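You operate a simulated robot arm through the tools that you are given. There is no shell and no other tool.

You are at the controls of a simulated robot arm. One attempt, no reset.

TASK
Pour juice up to 50 ML in both tumblers and set the tall one on the saucer.
Fine: none spilt, jug back. Set down upright: white jug, tall banded tumbler.

The check looks at the end state, three seconds after you hand in, the way a careful person would. Anything else that was tipped, shoved, dropped, spilled or broken makes it a failure.

THE ROBOT
A 7-joint arm with a two-finger parallel gripper, fixed in place. Base frame: the origin is at the foot of the arm, x ahead of it, y to its left, z up; the work surface is at about z = 91. Units: cm, rad, N and s.
With the tool pointing down near the work surface it reaches from about 34 to 78 cm from the base axis. Its first joint turns from -2.897 to 2.897 rad. Payload 3.91 kg.
The tool frame sits at the grasp point between the pads (the TCP): z along the fingers, y along the line on which they close. The tips reach 3 cm beyond it. Largest opening 11 cm; finger width 2, thickness 1; the body of the gripper, 4.8 by 11.2 cm, starts 5.5 cm behind the TCP.
Orientation is that of the tool frame in the base frame, as a unit quaternion [x, y, z, w]. With the fingers straight down and closing along the base's y, the tool's x points along the base's -x, its y along +y and its z along -z.

THE INTERFACE
- The arm moves only by the tool move_arm. Its argument "moves" is a list of rows, each an object of numbers (a shift or turn left out is 0, a gripper value left out holds the last): "dx", "dy", "dz": the shift along the tool's x, y, z in cm; "ax", "ay", "az": the turn, a rotation vector about the tool's x, y, z in rad. In form: [{"dx": .., "dy": .., "dz": .., "ax": .., "ay": .., "az": ..}, ...]. A call has 1 to 20 rows; each row is the pose to reach, as a shift and turn from the pose commanded when the call began, along the tool's axes at that moment. "gripper" is the gripper command, from -1 (shut) to 1 (fully open), values between in proportion, set as the call begins (left out, the last holds). Rows are played at 5 a second. More than 5 cm and 0.15 rad between two rows, or a gripper value outside its range, and nothing of the call is played. A pose out of reach is approached as far as the arm can. The call stops where the force on the tool passes 40 N (or 10 N more than at its start, if that is more) or the arm is blocked; 0.2 s more then pass. The fingers move at their own pace (about 15.3 cm/s each) and stop on an object; they squeeze with about 29 N. The grip force told is the motor's: it shows also when the fingers shut on nothing. Time passes only in rows, and 0.2 s behind the last, so rows that repeat a pose let the fingers close. It gives the time, the measured TCP pose, the force on the tool (base axes), the opening and the grip force at its end, in the units of the frame above (readings bear some noise), with the torque about the TCP (base axes, N m) and any sound that the robot's microphone picked up, and new pictures: "views" is both (left out), scene, wrist or none.
- Cameras (640 x 400 px; columns grow to the right, rows downward): "scene" is fixed at [39.92, -49.95, 165.72]; the picture's right is [0.97, 0.23, 0.00], its down [0.12, -0.49, -0.87] and it looks along [-0.20, 0.84, -0.50] (base axes); focal length 328 px, centre (320, 200). "wrist" rides on the gripper at [7.7, 0.7, -11.5] in the tool frame; the picture's right is [-0.09, 1.00, 0.00], its down [-0.80, -0.07, -0.59] and it looks along [-0.59, -0.05, 0.80] (tool axes); focal length 270 px, centre (320, 200). There is no depth. A picture from a camera that has moved, and an enlarged one, comes with that camera's place and axes in the base frame and with its lens.
- move_column(by): slides the trunk up (or, below 0, down) by that many cm; the arm rides with it, the base frame stays. It gives what a move gives, with no picture.
- inspect(camera, box): a new picture of the part [left, top, right, bottom] of that camera's present view, enlarged. It takes no simulated time.
- hand_in(): hands the job in; it is judged then, once.

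Nothing tells you positions but the pictures and the camera data. Unless the task says otherwise, let go and move clear before handing in.

The tools are called after "Call:" by a JSON object that holds its "op" and its "data". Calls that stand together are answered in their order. move_arm: Moves the arm, as the interface text tells. Its arguments: {"type":"object","properties":{"moves":{"type":"array","items":{"type":"object","properties":{"dx":{"type":"number"},"dy":{"type":"number"},"dz":{"type":"number"},"ax":{"type":"number"},"ay":{"type":"number"},"az":{"type":"number"}}}},"gripper":{"type":"number"},"views":{"type":"string","enum":["both","scene","wrist","none"]}},"required":["moves"]} The other tools are called the same way: move_column (by) slides the trunk up or down; inspect (camera, box) takes an enlarged picture of a part of a camera's view; hand_in () hands the job in.

At the start:

```text
clock: 0.0
position: [27.24, 40.31, 128.77]
tool_rot: [0.001, 1.0, 0.0, 0.0]
force: [-0.5, 0.2, 0.1]
torque: [0.01, -0.01, 0.02]
gripper_width: 11.03
gripper_force: 0.2
trunk travel left (down, up): [-55.0, 6.0]
```

scene: 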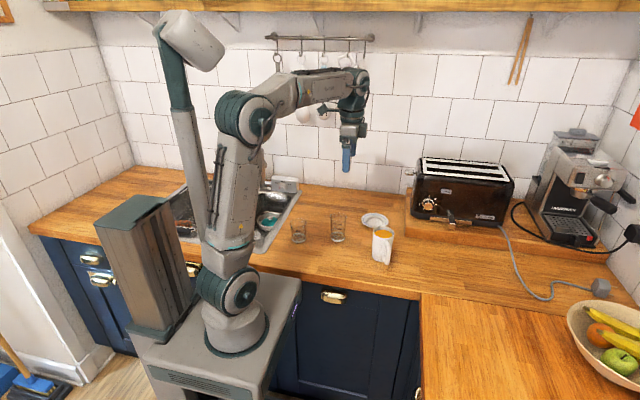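
wrist: 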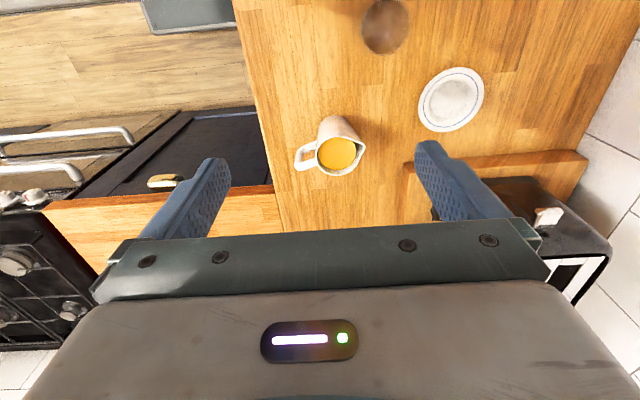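

I see a white jug with juice, two glass tumblers to its left, and a saucer behind. I'll take enlarged pictures first to locate everything before moving.

Call:
{"op": "inspect", "data": {"camera": "scene", "box": [270, 190, 430, 290]}}

Call:
{"op": "inspect", "data": {"camera": "wrist", "box": [240, 0, 560, 200]}}

Call:
{"op": "inspect", "data": {"camera": "scene", "box": [280, 200, 360, 250]}}

```text
4.00 times, centred on (350, 240) of scene
camera zoom: at [39.92, -49.95, 165.72], right [0.97, 0.23, 0.0], down [0.12, -0.49, -0.87], along [-0.2, 0.84, -0.5], focal length 1310 px, centre (200, 40)
```

zoom: 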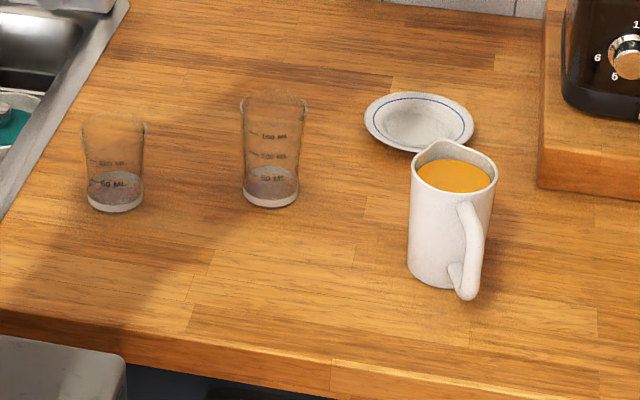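

```text
2.00 times, centred on (400, 100) of wrist
camera zoom: at [19.57, 41.18, 140.21], right [0.09, 1.0, 0.0], down [0.8, -0.07, 0.59], along [0.59, -0.05, -0.81], focal length 541 px, centre (160, 400)
```

zoom: 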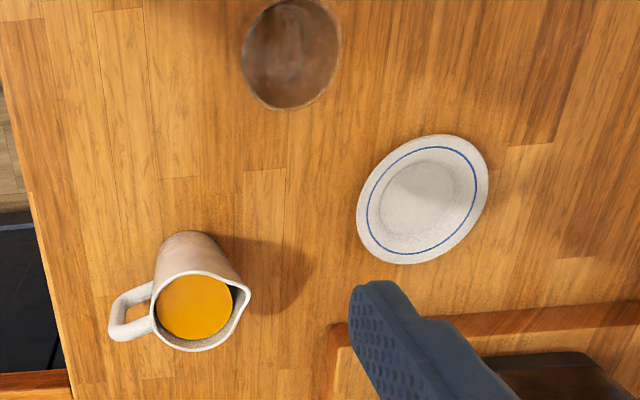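

```text
8.00 times, centred on (320, 225) of scene
camera zoom: at [39.92, -49.95, 165.72], right [0.97, 0.23, 0.0], down [0.12, -0.49, -0.87], along [-0.2, 0.84, -0.5], focal length 2620 px, centre (320, 0)
```

zoom: 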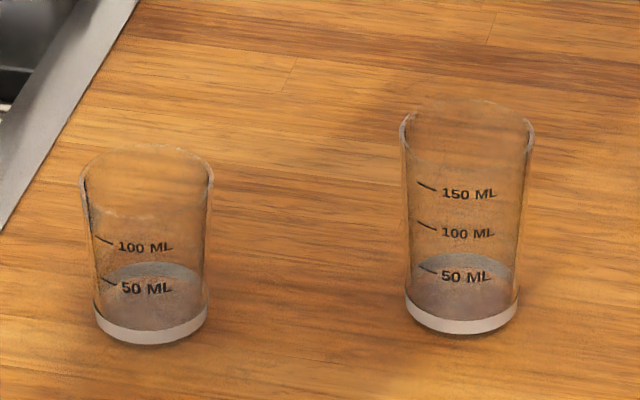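

The juice jug is at about (40, 42), handle toward -y and spout toward +y. The tall tumbler is near (23.5, 49), the short one near (9.5, 44.5), and the saucer near (36, 63.5). I'll hover above the jug and turn the gripper so that it closes across the handle-spout line.

Call:
{"op": "move_arm", "data": {"moves": [{"dx": -1.4, "dy": 0.2, "dz": 0.9, "az": 0.143}, {"dx": -2.8, "dy": 0.4, "dz": 1.8, "az": 0.286}, {"dx": -4.2, "dy": 0.6, "dz": 2.7, "az": 0.429}, {"dx": -5.6, "dy": 0.8, "dz": 3.6, "az": 0.572}, {"dx": -7.0, "dy": 1.0, "dz": 4.5, "az": 0.715}, {"dx": -8.4, "dy": 1.2, "dz": 5.4, "az": 0.858}, {"dx": -9.8, "dy": 1.4, "dz": 6.3, "az": 1.0}, {"dx": -11.2, "dy": 1.6, "dz": 7.2, "az": 1.143}, {"dx": -12.5, "dy": 1.8, "dz": 8.0, "az": 1.28}, {"dx": -12.5, "dy": 1.8, "dz": 8.0, "az": 1.28}], "gripper": 1}}

```text
clock: 2.2
position: [39.79, 41.99, 120.67]
tool_rot: [0.599, 0.801, -0.001, -0.001]
force: [0.3, 0.5, -0.2]
torque: [-0.03, -0.04, 0.01]
gripper_width: 11.02
gripper_force: 0.1
trunk travel left (down, up): [-55.0, 6.0]
camera wrist: at [38.24, 49.83, 132.07], right [0.98, 0.2, 0.0], down [0.16, -0.79, 0.59], along [0.12, -0.58, -0.8], focal length 270 px, centre (320, 200)
```

scene: 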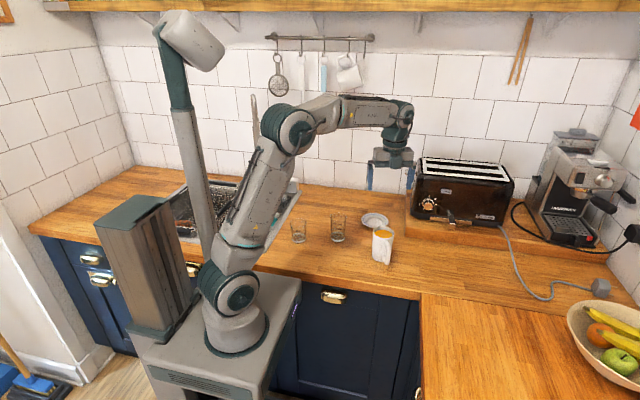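
wrist: 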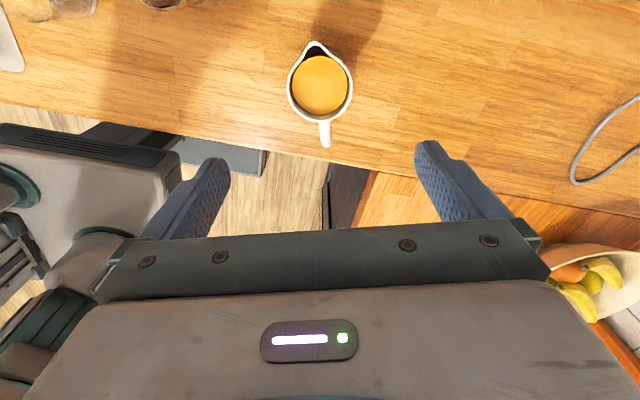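

The gripper is above the jug with its fingers either side of the handle-spout plane. I'll zoom in to refine the jug's axis and spout direction.

Call:
{"op": "inspect", "data": {"camera": "wrist", "box": [240, 20, 400, 160]}}

Call:
{"op": "inspect", "data": {"camera": "scene", "box": [350, 215, 414, 270]}}

```text
2.86 times, centred on (320, 90) of wrist
camera zoom: at [38.24, 49.83, 132.07], right [0.98, 0.2, 0.0], down [0.16, -0.79, 0.59], along [0.12, -0.58, -0.8], focal length 772 px, centre (320, 514)
```

zoom: 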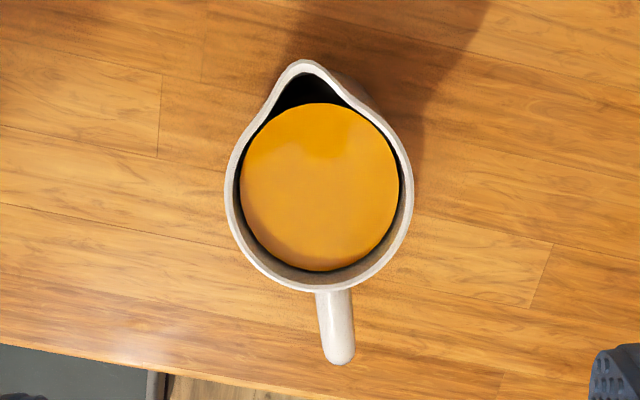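

```text
7.27 times, centred on (382, 242) of scene
camera zoom: at [39.92, -49.95, 165.72], right [0.97, 0.23, 0.0], down [0.12, -0.49, -0.87], along [-0.2, 0.84, -0.5], focal length 2382 px, centre (-131, -109)
```

zoom: 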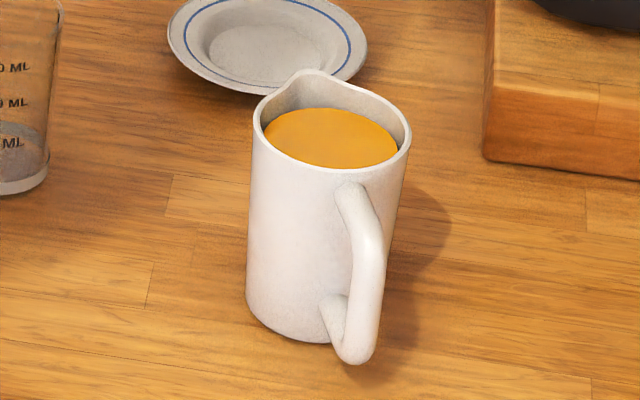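

The jug's axis is at about (39.75, 42.35), its rim at z≈101.5 and about 7.1 cm across, with the spout toward azimuth 107°. I'll descend straight over it with the fingers open.

Call:
{"op": "move_arm", "data": {"moves": [{"dx": 0.34, "dy": 0.07, "dz": 2.5}, {"dx": 0.34, "dy": 0.07, "dz": 5.0}, {"dx": 0.34, "dy": 0.07, "dz": 7.5}, {"dx": 0.34, "dy": 0.07, "dz": 10.0}, {"dx": 0.34, "dy": 0.07, "dz": 12.5}, {"dx": 0.34, "dy": 0.07, "dz": 14.5}, {"dx": 0.34, "dy": 0.07, "dz": 14.5}], "gripper": 1}}

```text
clock: 3.8
position: [39.85, 42.62, 106.34]
tool_rot: [0.597, 0.802, 0.0, -0.001]
force: [-1.1, 0.3, 0.2]
torque: [-0.02, 0.01, -0.01]
gripper_width: 11.0
gripper_force: 0.1
trunk travel left (down, up): [-55.0, 6.0]
camera wrist: at [38.21, 50.32, 117.74], right [0.98, 0.2, 0.0], down [0.16, -0.79, 0.59], along [0.12, -0.58, -0.8], focal length 270 px, centre (320, 200)
```

scene: 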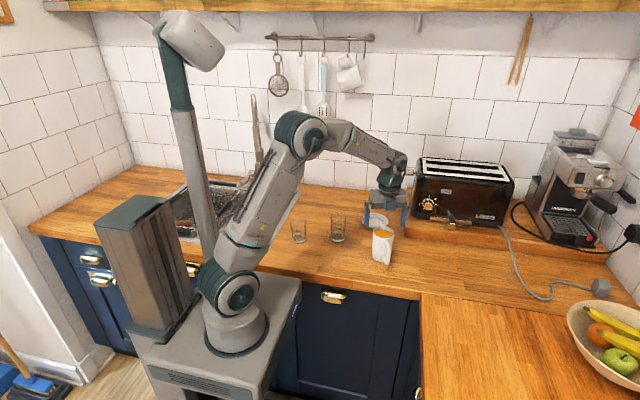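
wrist: 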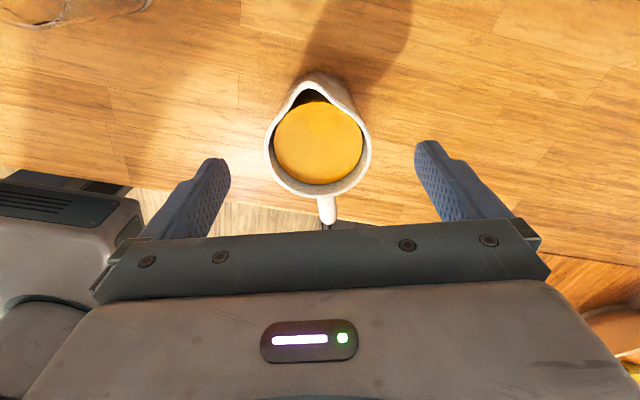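

The fingers straddle the jug evenly. I'll go down the last 8.5 cm and pause there with the gripper still open.

Call:
{"op": "move_arm", "data": {"moves": [{"dz": 2.0}, {"dz": 4.0}, {"dz": 6.0}, {"dz": 7.5}, {"dz": 8.5}, {"dz": 8.5}], "gripper": 1}}

Call:
{"op": "inspect", "data": {"camera": "scene", "box": [340, 160, 430, 270]}}

```text
clock: 5.2
position: [39.77, 42.46, 97.56]
tool_rot: [0.598, 0.802, -0.001, 0.0]
force: [0.1, 0.4, 0.6]
torque: [-0.01, 0.02, -0.01]
gripper_width: 11.0
gripper_force: 0.2
trunk travel left (down, up): [-55.0, 6.0]
camera wrist: at [38.12, 50.22, 109.0], right [0.98, 0.2, 0.0], down [0.16, -0.79, 0.59], along [0.12, -0.58, -0.8], focal length 270 px, centre (320, 200)
```

scene: 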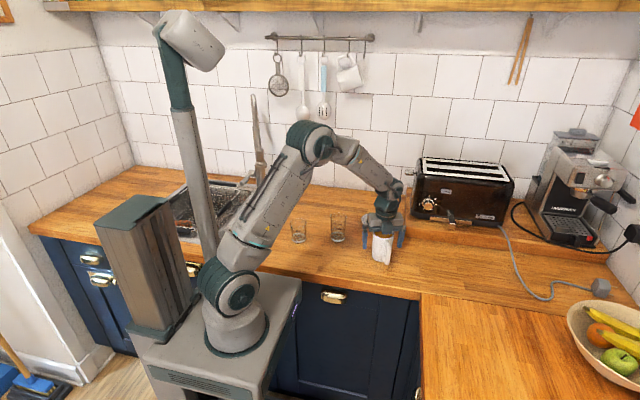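
wrist: 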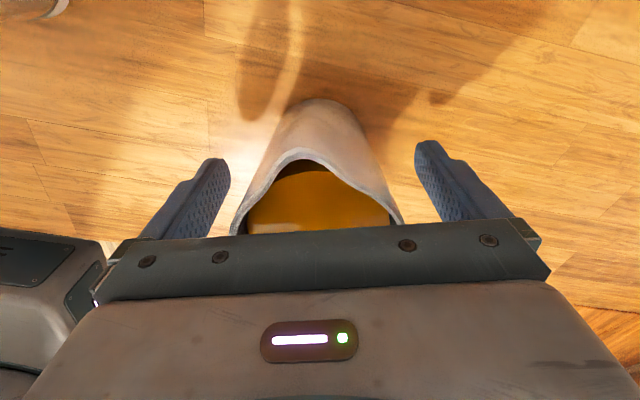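

```text
3.64 times, centred on (385, 215) of scene
camera zoom: at [39.92, -49.95, 165.72], right [0.97, 0.23, 0.0], down [0.12, -0.49, -0.87], along [-0.2, 0.84, -0.5], focal length 1191 px, centre (84, 146)
```

zoom: 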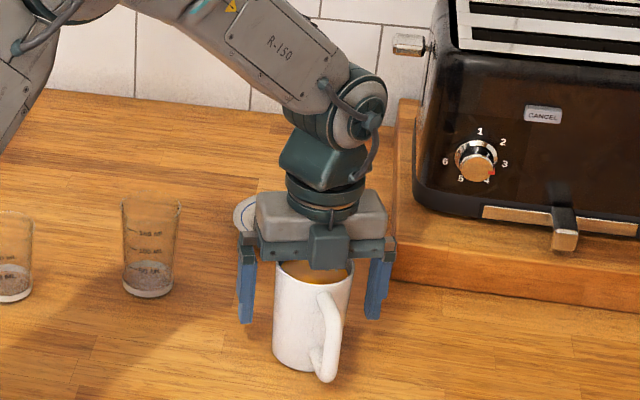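

The jug is centred between the fingers, so I'll close on it and wait.

Call:
{"op": "move_arm", "data": {"moves": [{"dz": 0}, {"dz": 0}, {"dz": 0}, {"dz": 0}], "gripper": -1}}

```text
clock: 6.2
position: [39.77, 42.51, 97.7]
tool_rot: [0.597, 0.802, 0.0, 0.001]
force: [-0.5, 0.3, 0.8]
torque: [0.03, -0.02, 0.01]
gripper_width: 7.09
gripper_force: 29.5
trunk travel left (down, up): [-55.0, 6.0]
camera wrist: at [38.11, 50.22, 109.01], right [0.98, 0.2, 0.0], down [0.16, -0.79, 0.59], along [0.12, -0.58, -0.8], focal length 270 px, centre (320, 200)
```

scene: 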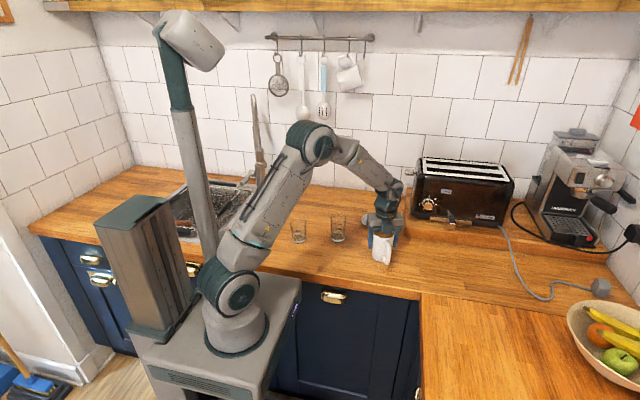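
wrist: 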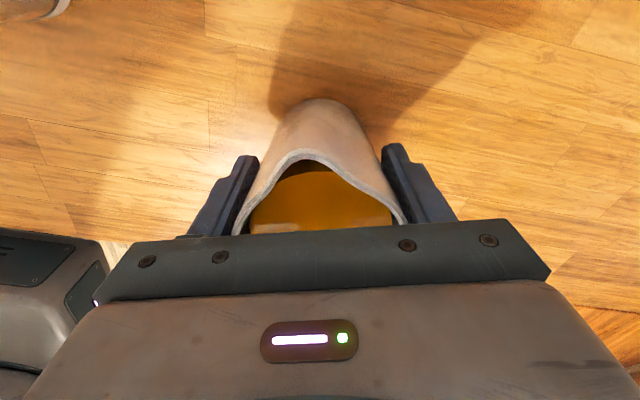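

The jug is gripped at 7.09 cm, so I'll lift it gently straight up and check the load.

Call:
{"op": "move_arm", "data": {"moves": [{"dz": -0.2}, {"dz": -0.6}, {"dz": -1.2}, {"dz": -2.0}, {"dz": -3.0}, {"dz": -4.0}, {"dz": -5.0}, {"dz": -6.0}, {"dz": -7.0}, {"dz": -8.0}, {"dz": -9.0}, {"dz": -10.0}, {"dz": -11.0}, {"dz": -11.7}, {"dz": -12.2}, {"dz": -12.4}, {"dz": -12.4}, {"dz": -12.4}]}}

Call:
{"op": "inspect", "data": {"camera": "scene", "box": [340, 160, 430, 270]}}

```text
clock: 10.0
position: [39.77, 42.6, 110.18]
tool_rot: [0.598, 0.802, -0.001, -0.001]
force: [-0.5, -0.9, -2.3]
torque: [0.06, 0.05, -0.02]
gripper_width: 7.11
gripper_force: 29.2
trunk travel left (down, up): [-55.0, 6.0]
camera wrist: at [38.13, 50.26, 121.58], right [0.98, 0.2, 0.0], down [0.16, -0.79, 0.59], along [0.12, -0.58, -0.8], focal length 270 px, centre (320, 200)
```

scene: 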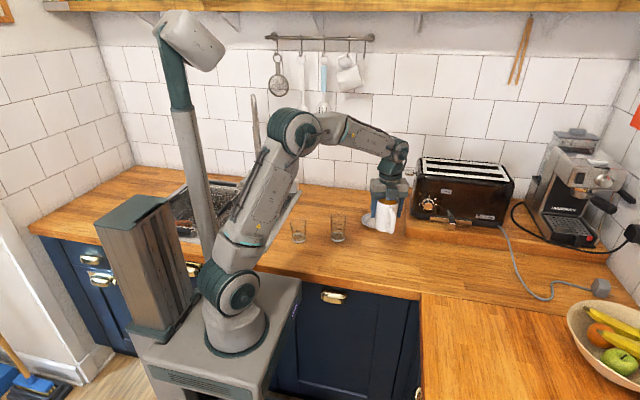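
wrist: 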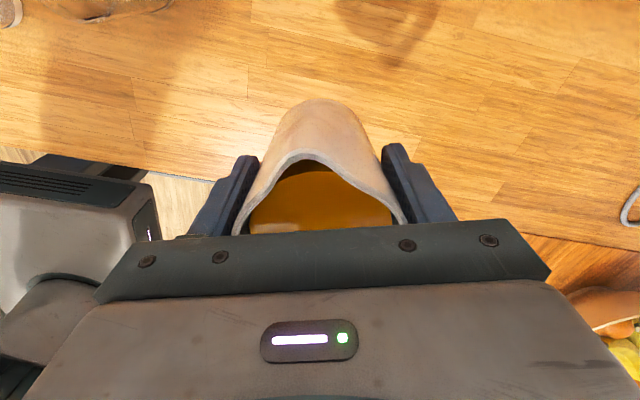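

```text
3.64 times, centred on (385, 215) of scene
camera zoom: at [39.92, -49.95, 165.72], right [0.97, 0.23, 0.0], down [0.12, -0.49, -0.87], along [-0.2, 0.84, -0.5], focal length 1191 px, centre (84, 146)
```

zoom: 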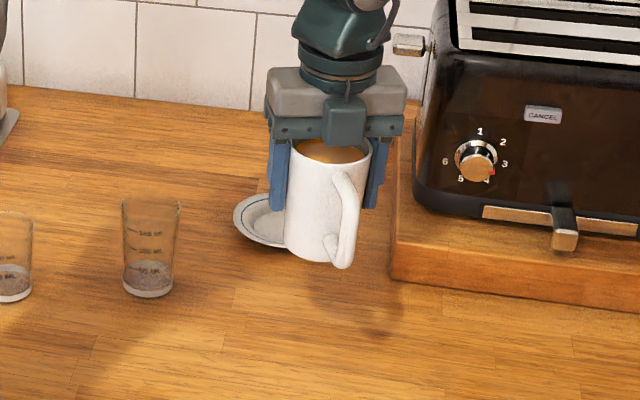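

The jug is lifted level, and the slight load change fits the jug's weight. I'll move it next to the tall tumbler at (23.1, 48.9), turning it so the spout faces -x, where the scene camera sees the pour from the side.

Call:
{"op": "move_arm", "data": {"moves": [{"dx": 0.15, "dy": -0.07, "az": -0.03}, {"dx": 0.5, "dy": -0.22, "az": -0.09}, {"dx": 1.0, "dy": -0.45, "az": -0.17}, {"dx": 1.6, "dy": -0.7, "az": -0.27}, {"dx": 2.2, "dy": -1.0, "az": -0.38}, {"dx": 2.9, "dy": -1.3, "az": -0.49}, {"dx": 3.6, "dy": -1.6, "az": -0.6}, {"dx": 4.3, "dy": -1.9, "az": -0.71}, {"dx": 5.0, "dy": -2.2, "az": -0.82}, {"dx": 5.6, "dy": -2.5, "az": -0.93}, {"dx": 6.2, "dy": -2.75, "az": -1.03}, {"dx": 6.8, "dy": -2.95, "az": -1.12}, {"dx": 7.2, "dy": -3.1, "az": -1.19}, {"dx": 7.4, "dy": -3.22, "az": -1.24}, {"dx": 7.55, "dy": -3.29, "az": -1.27}, {"dx": 7.55, "dy": -3.29, "az": -1.275}, {"dx": 7.55, "dy": -3.29, "az": -1.275}]}}

Call:
{"op": "inspect", "data": {"camera": "scene", "box": [290, 150, 418, 250]}}

```text
clock: 13.6
position: [34.41, 48.8, 110.09]
tool_rot: [0.004, 1.0, 0.0, -0.002]
force: [0.8, -1.5, -3.0]
torque: [-0.01, 0.06, -0.01]
gripper_width: 7.11
gripper_force: 28.7
trunk travel left (down, up): [-55.0, 6.0]
camera wrist: at [26.77, 49.69, 121.57], right [0.09, 1.0, 0.0], down [0.8, -0.08, 0.59], along [0.59, -0.06, -0.81], focal length 270 px, centre (320, 200)
```

scene: 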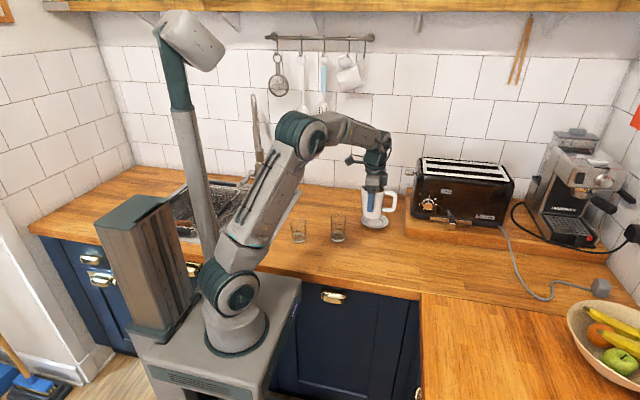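
wrist: 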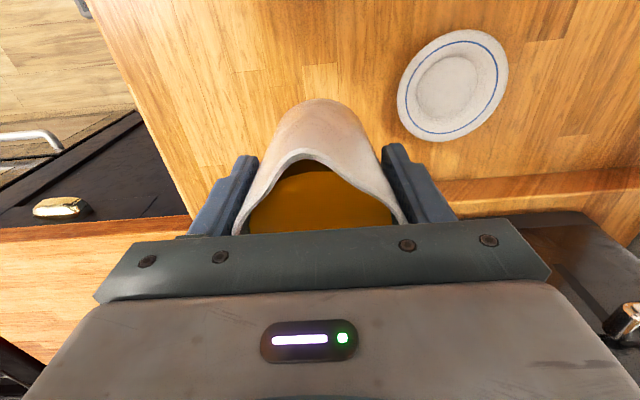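

```text
4.00 times, centred on (354, 200) of scene
camera zoom: at [39.92, -49.95, 165.72], right [0.97, 0.23, 0.0], down [0.12, -0.49, -0.87], along [-0.2, 0.84, -0.5], focal length 1310 px, centre (184, 200)
```

zoom: 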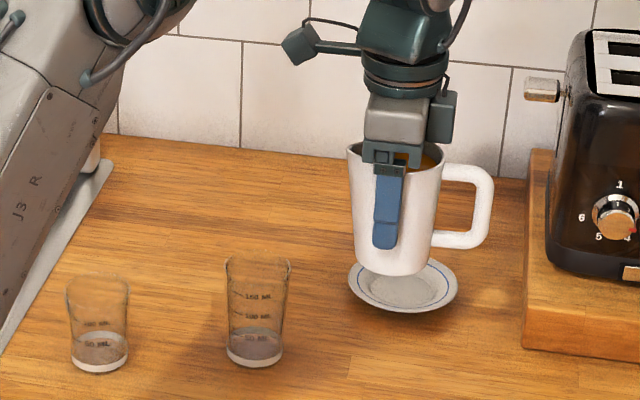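

The spout now faces the tall tumbler from the +x side. I'll lower the jug with a slight pre-tilt, below the pouring angle and still well clear of the tumbler.

Call:
{"op": "move_arm", "data": {"moves": [{"dz": 0.3, "ay": -0.01}, {"dz": 1.0, "ay": -0.03}, {"dz": 2.0, "ay": -0.06}, {"dz": 3.0, "ay": -0.09}, {"dz": 4.0, "ay": -0.12}, {"dz": 5.0, "ay": -0.15}, {"dz": 5.8, "ay": -0.175}, {"dz": 6.4, "ay": -0.19}, {"dz": 6.8, "ay": -0.2}, {"dz": 7.0, "ay": -0.2}, {"dz": 7.0, "ay": -0.2}, {"dz": 7.0, "ay": -0.2}]}}

Call:
{"op": "inspect", "data": {"camera": "scene", "box": [290, 170, 418, 250]}}

```text
clock: 16.2
position: [34.4, 48.71, 103.11]
tool_rot: [0.003, 0.995, 0.0, 0.099]
force: [-0.7, -0.4, -2.4]
torque: [-0.03, 0.04, 0.01]
gripper_width: 7.11
gripper_force: 29.1
trunk travel left (down, up): [-55.0, 6.0]
camera wrist: at [24.55, 49.67, 112.77], right [0.09, 1.0, 0.02], down [0.67, -0.07, 0.74], along [0.74, -0.06, -0.67], focal length 270 px, centre (320, 200)
```

scene: 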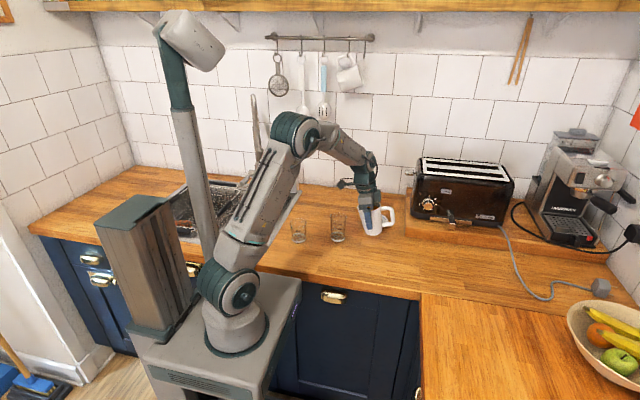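
wrist: 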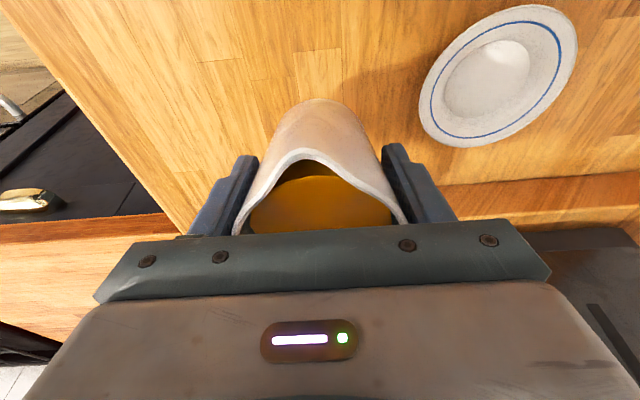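

```text
5.00 times, centred on (354, 210) of scene
camera zoom: at [39.92, -49.95, 165.72], right [0.97, 0.23, 0.0], down [0.12, -0.49, -0.87], along [-0.2, 0.84, -0.5], focal length 1638 px, centre (150, 150)
```

zoom: 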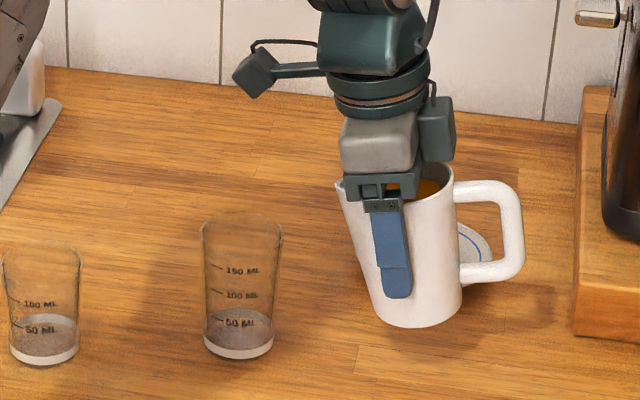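

The lip is at about x=29.6 and z≈106, and the tumbler's centre at x≈23.1. I'll slide slowly toward the tumbler, keeping the tilt constant, until the lip is just inside its near rim.

Call:
{"op": "move_arm", "data": {"moves": [{"dx": 0.1, "dy": 0.02, "dz": -0.01}, {"dx": 0.3, "dy": 0.04, "dz": -0.03}, {"dx": 0.6, "dy": 0.05, "dz": -0.05}, {"dx": 1.0, "dy": 0.07, "dz": -0.09}, {"dx": 1.45, "dy": 0.1, "dz": -0.13}, {"dx": 1.9, "dy": 0.12, "dz": -0.17}, {"dx": 2.35, "dy": 0.13, "dz": -0.21}, {"dx": 2.8, "dy": 0.15, "dz": -0.25}, {"dx": 3.2, "dy": 0.15, "dz": -0.28}, {"dx": 3.6, "dy": 0.15, "dz": -0.32}, {"dx": 3.9, "dy": 0.15, "dz": -0.35}, {"dx": 4.1, "dy": 0.15, "dz": -0.37}, {"dx": 4.25, "dy": 0.15, "dz": -0.38}, {"dx": 4.3, "dy": 0.15, "dz": -0.38}, {"dx": 4.3, "dy": 0.15, "dz": -0.38}]}}

Call:
{"op": "inspect", "data": {"camera": "scene", "box": [306, 185, 386, 245]}}

Call:
{"op": "inspect", "data": {"camera": "wrist", "box": [220, 0, 420, 240]}}

```text
clock: 19.4
position: [30.22, 48.92, 102.7]
tool_rot: [0.002, 0.995, 0.0, 0.098]
force: [-0.2, 0.0, -2.2]
torque: [0.03, 0.03, 0.02]
gripper_width: 7.11
gripper_force: 29.1
trunk travel left (down, up): [-55.0, 6.0]
camera wrist: at [20.28, 49.85, 112.32], right [0.09, 1.0, 0.02], down [0.67, -0.07, 0.74], along [0.74, -0.06, -0.67], focal length 270 px, centre (320, 200)
```

scene: 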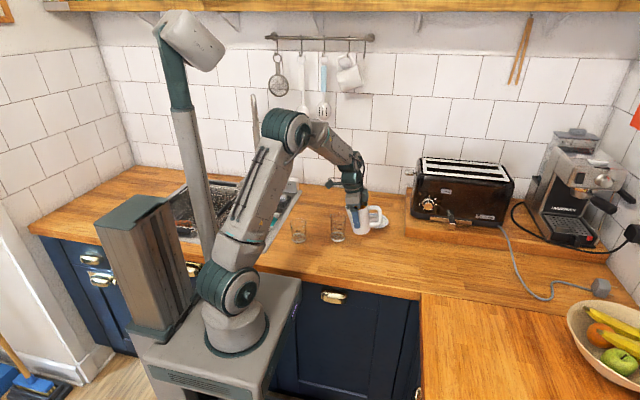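
wrist: 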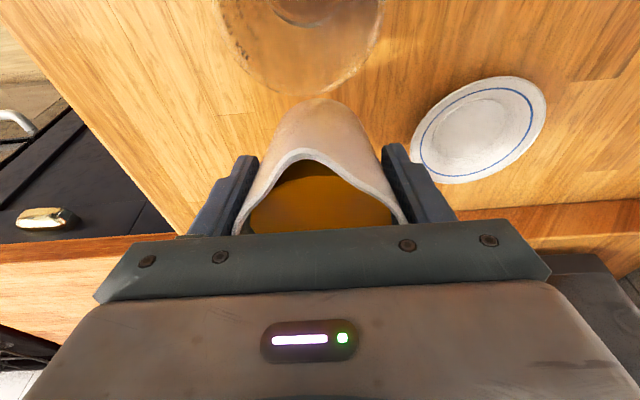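

```text
6.67 times, centred on (346, 215) of scene
camera zoom: at [39.92, -49.95, 165.72], right [0.97, 0.23, 0.0], down [0.12, -0.49, -0.87], along [-0.2, 0.84, -0.5], focal length 2184 px, centre (147, 100)
```

zoom: 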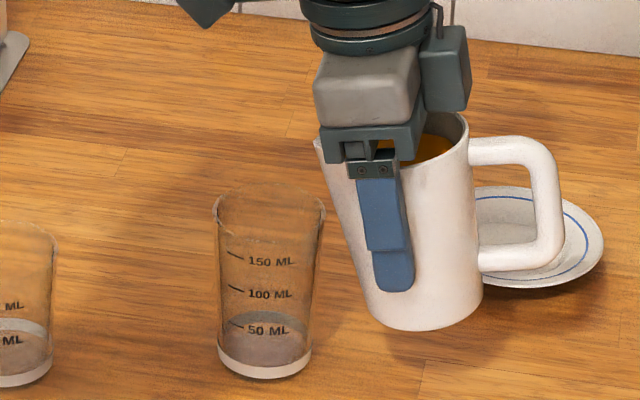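

```text
1.67 times, centred on (320, 120) of wrist
camera zoom: at [20.28, 49.85, 112.32], right [0.09, 1.0, 0.02], down [0.67, -0.07, 0.74], along [0.74, -0.06, -0.67], focal length 450 px, centre (320, 333)
```

zoom: 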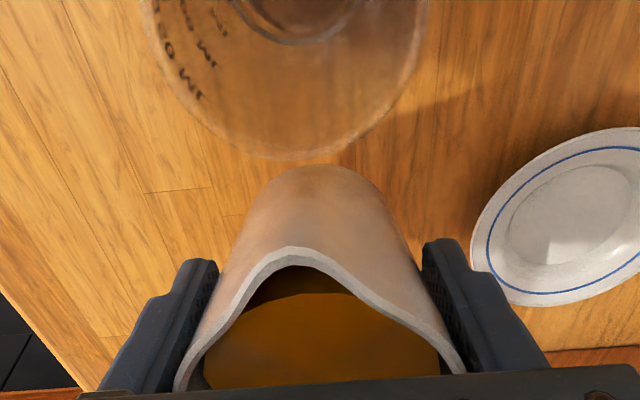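

The lip is about 2.4 cm right of the tumbler's centre and 4 cm above its rim, with about 1 cm between jug wall and tumbler. I'll ease in while tilting around the lip to about 0.30 rad and check for the first flow.

Call:
{"op": "move_arm", "data": {"moves": [{"dx": 0.03, "dz": -0.06, "ay": -0.02}, {"dx": 0.06, "dz": -0.12, "ay": -0.035}, {"dx": 0.084, "dz": -0.164, "ay": -0.05}, {"dx": 0.12, "dz": -0.21, "ay": -0.065}, {"dx": 0.15, "dz": -0.255, "ay": -0.08}, {"dx": 0.17, "dz": -0.28, "ay": -0.09}, {"dx": 0.1855, "dz": -0.298, "ay": -0.1}, {"dx": 0.1855, "dz": -0.298, "ay": -0.1}, {"dx": 0.1855, "dz": -0.298, "ay": -0.1}, {"dx": 0.1855, "dz": -0.298, "ay": -0.1}]}}

Call:
{"op": "inspect", "data": {"camera": "scene", "box": [306, 185, 386, 245]}}

Call:
{"op": "inspect", "data": {"camera": "wrist", "box": [220, 0, 420, 240]}}

```text
clock: 21.6
position: [29.97, 48.91, 103.0]
tool_rot: [0.003, 0.989, 0.0, 0.147]
force: [-0.1, -0.6, -2.8]
torque: [0.03, 0.05, -0.01]
gripper_width: 7.11
gripper_force: 28.9
trunk travel left (down, up): [-55.0, 6.0]
camera wrist: at [19.06, 49.9, 111.59], right [0.09, 1.0, 0.03], down [0.59, -0.07, 0.8], along [0.8, -0.06, -0.6], focal length 270 px, centre (320, 200)
```

scene: 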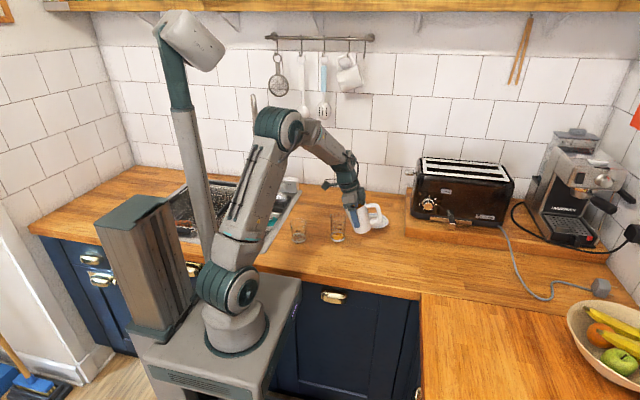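
wrist: 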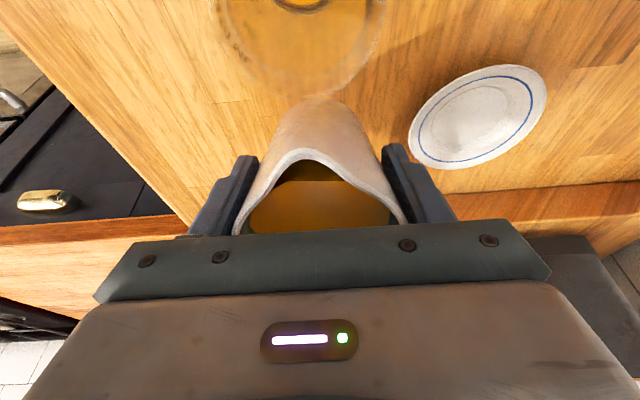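

```text
6.67 times, centred on (346, 215) of scene
camera zoom: at [39.92, -49.95, 165.72], right [0.97, 0.23, 0.0], down [0.12, -0.49, -0.87], along [-0.2, 0.84, -0.5], focal length 2184 px, centre (147, 100)
```

zoom: 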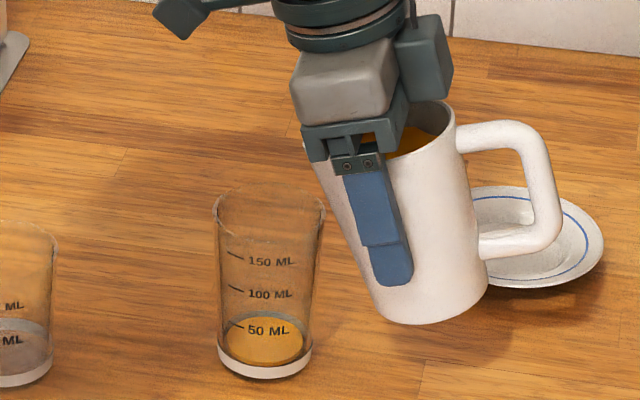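

```text
1.67 times, centred on (320, 120) of wrist
camera zoom: at [19.06, 49.9, 111.59], right [0.09, 1.0, 0.03], down [0.59, -0.07, 0.8], along [0.8, -0.06, -0.6], focal length 450 px, centre (320, 333)
```

zoom: 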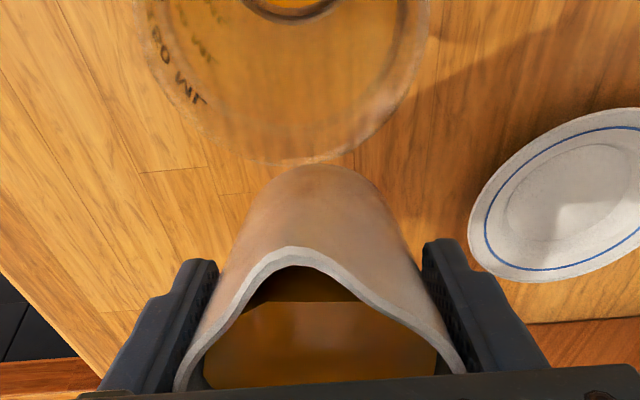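

Juice has started into the tall tumbler and nothing shows on the table. I'll zoom in to read the level.

Call:
{"op": "inspect", "data": {"camera": "scene", "box": [326, 210, 350, 245]}}

```text
11.43 times, centred on (338, 228) of scene
camera zoom: at [39.92, -49.95, 165.72], right [0.97, 0.23, 0.0], down [0.12, -0.49, -0.87], along [-0.2, 0.84, -0.5], focal length 3744 px, centre (114, -114)
```

zoom: 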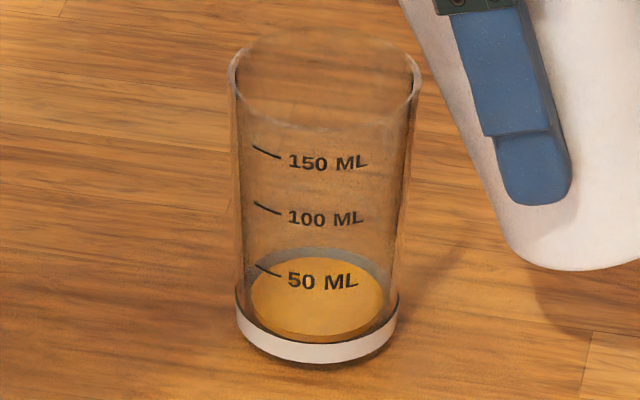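

Only a few mL are in so far, with the surface near the glass's inside bottom. I'll keep pivoting slowly about the lip to about 0.40 rad, hold, and read again.

Call:
{"op": "move_arm", "data": {"moves": [{"dx": -0.02, "dz": -0.06, "ay": -0.02}, {"dx": -0.04, "dz": -0.12, "ay": -0.04}, {"dx": -0.07, "dz": -0.19, "ay": -0.06}, {"dx": -0.09, "dz": -0.26, "ay": -0.08}, {"dx": -0.107, "dz": -0.322, "ay": -0.1}, {"dx": -0.107, "dz": -0.322, "ay": -0.1}]}}

Call:
{"op": "inspect", "data": {"camera": "scene", "box": [316, 190, 364, 245]}}

Call:
{"op": "inspect", "data": {"camera": "wrist", "box": [220, 0, 420, 240]}}

```text
clock: 23.0
position: [29.83, 48.93, 103.32]
tool_rot: [0.004, 0.98, -0.001, 0.197]
force: [-0.9, 0.3, -2.5]
torque: [0.01, 0.08, 0.0]
gripper_width: 7.14
gripper_force: 29.2
trunk travel left (down, up): [-55.0, 6.0]
camera wrist: at [18.3, 49.86, 110.84], right [0.09, 1.0, 0.03], down [0.51, -0.07, 0.86], along [0.86, -0.06, -0.51], focal length 270 px, centre (320, 200)
```

scene: 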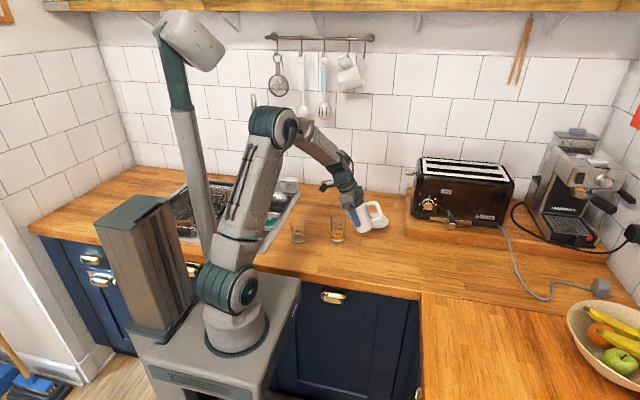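
wrist: 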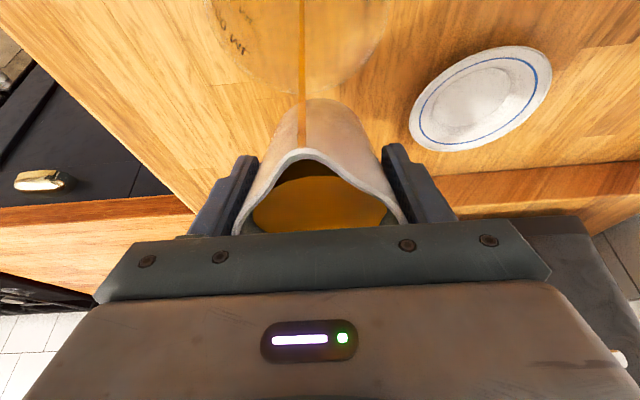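

```text
7.27 times, centred on (340, 218) of scene
camera zoom: at [39.92, -49.95, 165.72], right [0.97, 0.23, 0.0], down [0.12, -0.49, -0.87], along [-0.2, 0.84, -0.5], focal length 2382 px, centre (174, 73)
```

zoom: 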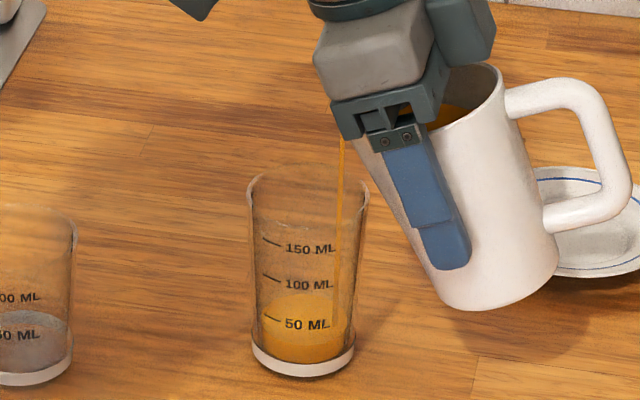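

```text
1.67 times, centred on (320, 120) of wrist
camera zoom: at [18.3, 49.86, 110.84], right [0.09, 1.0, 0.03], down [0.51, -0.07, 0.86], along [0.86, -0.06, -0.51], focal length 450 px, centre (320, 333)
```

zoom: 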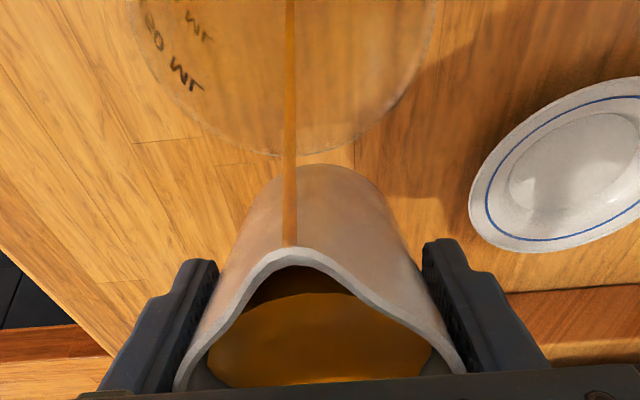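

A thin stream is falling cleanly inside the tumbler. I'll read the level closely before letting more time pass.

Call:
{"op": "inspect", "data": {"camera": "scene", "box": [326, 210, 350, 245]}}

```text
11.43 times, centred on (338, 228) of scene
camera zoom: at [39.92, -49.95, 165.72], right [0.97, 0.23, 0.0], down [0.12, -0.49, -0.87], along [-0.2, 0.84, -0.5], focal length 3744 px, centre (114, -114)
```

zoom: 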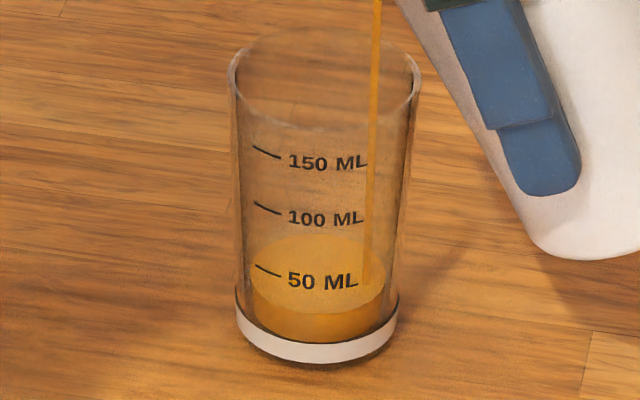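

The tall tumbler's surface is about 36 px below the 50 ML line in this zoom, roughly 28 mL, and still rising. I'll hold the tilt for a second to see how the flow settles.

Call:
{"op": "move_arm", "data": {"moves": [{"dx": 0}, {"dx": 0}, {"dx": 0}, {"dx": 0}], "views": "none"}}

Call:
{"op": "inspect", "data": {"camera": "scene", "box": [326, 210, 350, 245]}}

```text
clock: 24.0
position: [29.89, 48.95, 103.36]
tool_rot: [0.004, 0.98, -0.001, 0.198]
force: [-0.9, -0.3, -2.6]
torque: [-0.03, 0.05, 0.0]
gripper_width: 7.12
gripper_force: 29.0
trunk travel left (down, up): [-55.0, 6.0]
```

```text
11.43 times, centred on (338, 228) of scene
camera zoom: at [39.92, -49.95, 165.72], right [0.97, 0.23, 0.0], down [0.12, -0.49, -0.87], along [-0.2, 0.84, -0.5], focal length 3744 px, centre (114, -114)
```

zoom: 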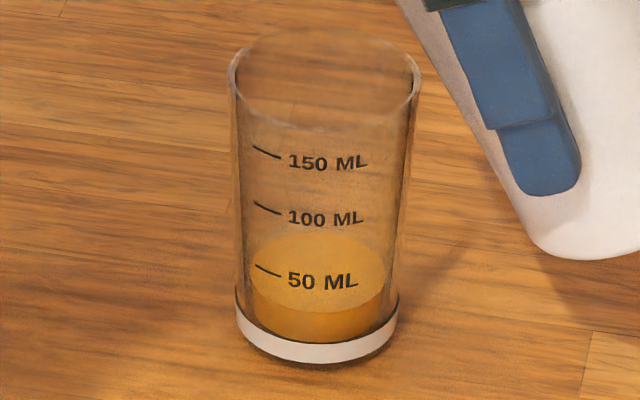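

The flow settled at this tilt and stopped about 35 px below the line, so the poured amount follows the tilt. I'll tilt to about 0.49 rad and hold.

Call:
{"op": "move_arm", "data": {"moves": [{"dx": -0.06, "dz": -0.05, "ay": -0.02}, {"dx": -0.12, "dz": -0.1, "ay": -0.04}, {"dx": -0.18, "dz": -0.18, "ay": -0.06}, {"dx": -0.24, "dz": -0.25, "ay": -0.078}, {"dx": -0.285, "dz": -0.314, "ay": -0.09}, {"dx": -0.285, "dz": -0.314, "ay": -0.09}, {"dx": -0.285, "dz": -0.314, "ay": -0.09}, {"dx": -0.285, "dz": -0.314, "ay": -0.09}, {"dx": -0.285, "dz": -0.314, "ay": -0.09}]}}

Call:
{"op": "inspect", "data": {"camera": "scene", "box": [326, 210, 350, 245]}}

Call:
{"op": "inspect", "data": {"camera": "scene", "box": [306, 185, 386, 245]}}

```text
clock: 26.0
position: [29.97, 48.9, 103.68]
tool_rot: [0.004, 0.97, -0.002, 0.242]
force: [0.4, -0.6, -2.3]
torque: [0.0, 0.07, 0.03]
gripper_width: 7.08
gripper_force: 29.3
trunk travel left (down, up): [-55.0, 6.0]
camera wrist: at [17.73, 49.89, 110.11], right [0.08, 1.0, 0.04], down [0.43, -0.07, 0.9], along [0.9, -0.06, -0.43], focal length 270 px, centre (320, 200)
```

scene: 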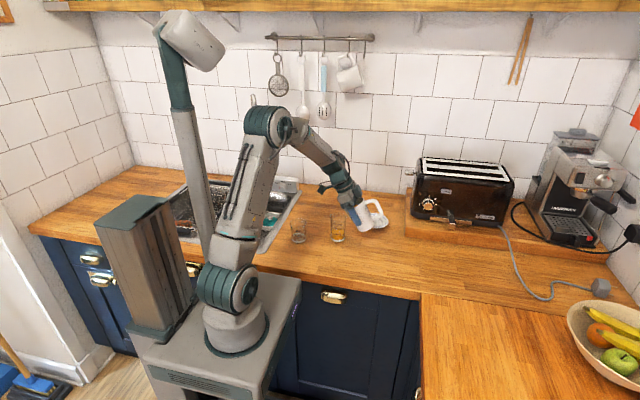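
wrist: 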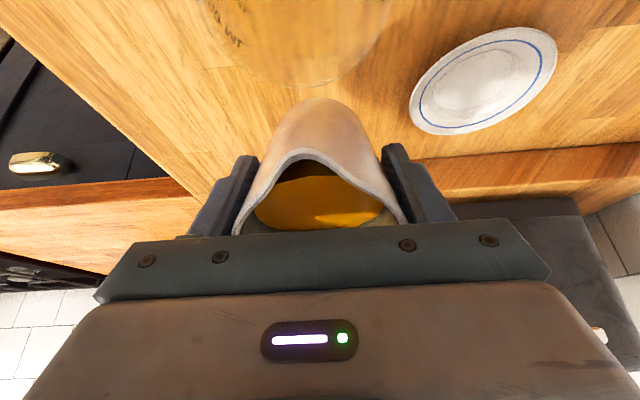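

```text
11.43 times, centred on (338, 228) of scene
camera zoom: at [39.92, -49.95, 165.72], right [0.97, 0.23, 0.0], down [0.12, -0.49, -0.87], along [-0.2, 0.84, -0.5], focal length 3744 px, centre (114, -114)
```

zoom: 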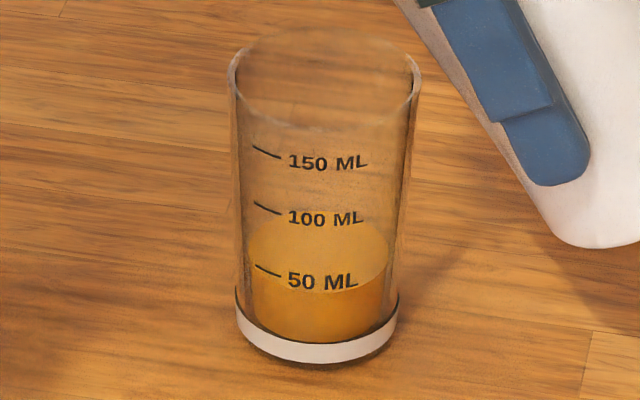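

```text
6.67 times, centred on (346, 215) of scene
camera zoom: at [39.92, -49.95, 165.72], right [0.97, 0.23, 0.0], down [0.12, -0.49, -0.87], along [-0.2, 0.84, -0.5], focal length 2184 px, centre (147, 100)
```

zoom: 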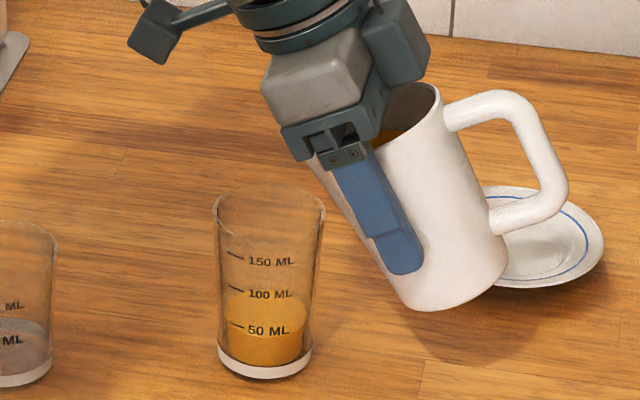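

The level is close to the line now, with no flow. I'll zoom further on the tumbler for a precise reading against the 50 ML tick.

Call:
{"op": "inspect", "data": {"camera": "scene", "box": [330, 224, 346, 240]}}

```text
16.00 times, centred on (338, 232) of scene
camera zoom: at [39.92, -49.95, 165.72], right [0.97, 0.23, 0.0], down [0.12, -0.49, -0.87], along [-0.2, 0.84, -0.5], focal length 5241 px, centre (32, -312)
```

zoom: 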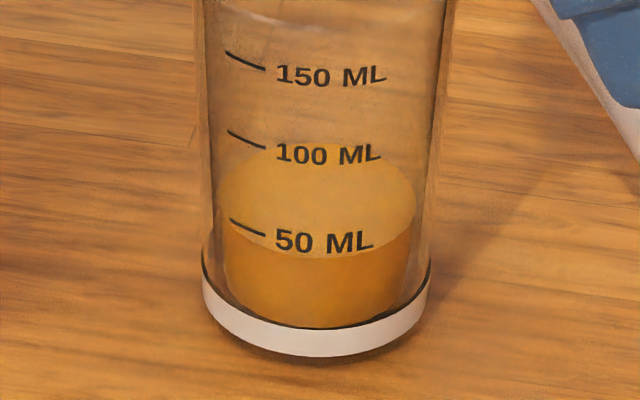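

The surface is about 0.6 cm (roughly 10 mL) under the 50 line. I'll add a smaller tilt of about 0.045 rad and re-read.

Call:
{"op": "move_arm", "data": {"moves": [{"dx": -0.056, "dz": -0.067, "ay": -0.015}, {"dx": -0.112, "dz": -0.133, "ay": -0.03}, {"dx": -0.168, "dz": -0.2, "ay": -0.045}, {"dx": -0.168, "dz": -0.2, "ay": -0.045}, {"dx": -0.168, "dz": -0.2, "ay": -0.045}, {"dx": -0.168, "dz": -0.2, "ay": -0.045}, {"dx": -0.168, "dz": -0.2, "ay": -0.045}, {"dx": -0.168, "dz": -0.2, "ay": -0.045}], "views": "none"}}

Call:
{"op": "inspect", "data": {"camera": "scene", "box": [330, 224, 346, 240]}}

```text
clock: 27.8
position: [30.08, 48.99, 103.95]
tool_rot: [0.003, 0.965, -0.001, 0.263]
force: [0.5, -0.3, -1.6]
torque: [-0.01, 0.06, -0.02]
gripper_width: 7.12
gripper_force: 28.9
trunk travel left (down, up): [-55.0, 6.0]
```

```text
16.00 times, centred on (338, 232) of scene
camera zoom: at [39.92, -49.95, 165.72], right [0.97, 0.23, 0.0], down [0.12, -0.49, -0.87], along [-0.2, 0.84, -0.5], focal length 5241 px, centre (32, -312)
```

zoom: 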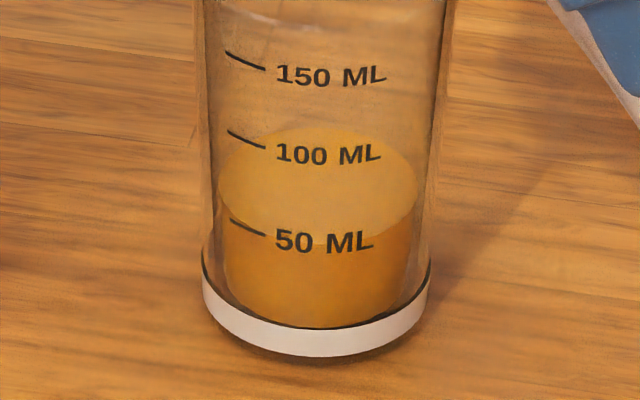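

About 9 px (roughly 4 mL) remain below the 50 line. I'll make one more small tilt of 0.025 rad and re-read.

Call:
{"op": "move_arm", "data": {"moves": [{"dx": -0.05, "dz": -0.055, "ay": -0.0125}, {"dx": -0.093, "dz": -0.11, "ay": -0.025}, {"dx": -0.093, "dz": -0.11, "ay": -0.025}, {"dx": -0.093, "dz": -0.11, "ay": -0.025}, {"dx": -0.093, "dz": -0.11, "ay": -0.025}, {"dx": -0.093, "dz": -0.11, "ay": -0.025}, {"dx": -0.093, "dz": -0.11, "ay": -0.025}], "views": "none"}}

Call:
{"op": "inspect", "data": {"camera": "scene", "box": [330, 224, 346, 240]}}

Call:
{"op": "inspect", "data": {"camera": "scene", "box": [334, 226, 342, 236]}}

```text
clock: 29.4
position: [30.11, 49.1, 103.99]
tool_rot: [0.004, 0.961, -0.002, 0.275]
force: [0.2, 0.0, -2.4]
torque: [0.0, 0.08, 0.01]
gripper_width: 7.13
gripper_force: 29.3
trunk travel left (down, up): [-55.0, 6.0]
```

```text
16.00 times, centred on (338, 232) of scene
camera zoom: at [39.92, -49.95, 165.72], right [0.97, 0.23, 0.0], down [0.12, -0.49, -0.87], along [-0.2, 0.84, -0.5], focal length 5241 px, centre (32, -312)
```

zoom: 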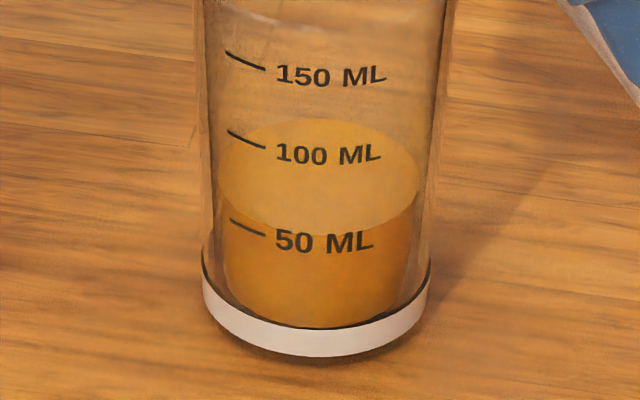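

```text
16.00 times, centred on (338, 231) of scene
camera zoom: at [39.92, -49.95, 165.72], right [0.97, 0.23, 0.0], down [0.12, -0.49, -0.87], along [-0.2, 0.84, -0.5], focal length 5241 px, centre (32, -296)
```

zoom: 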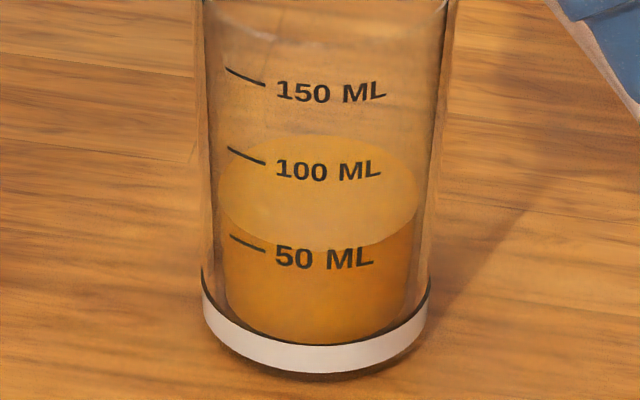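

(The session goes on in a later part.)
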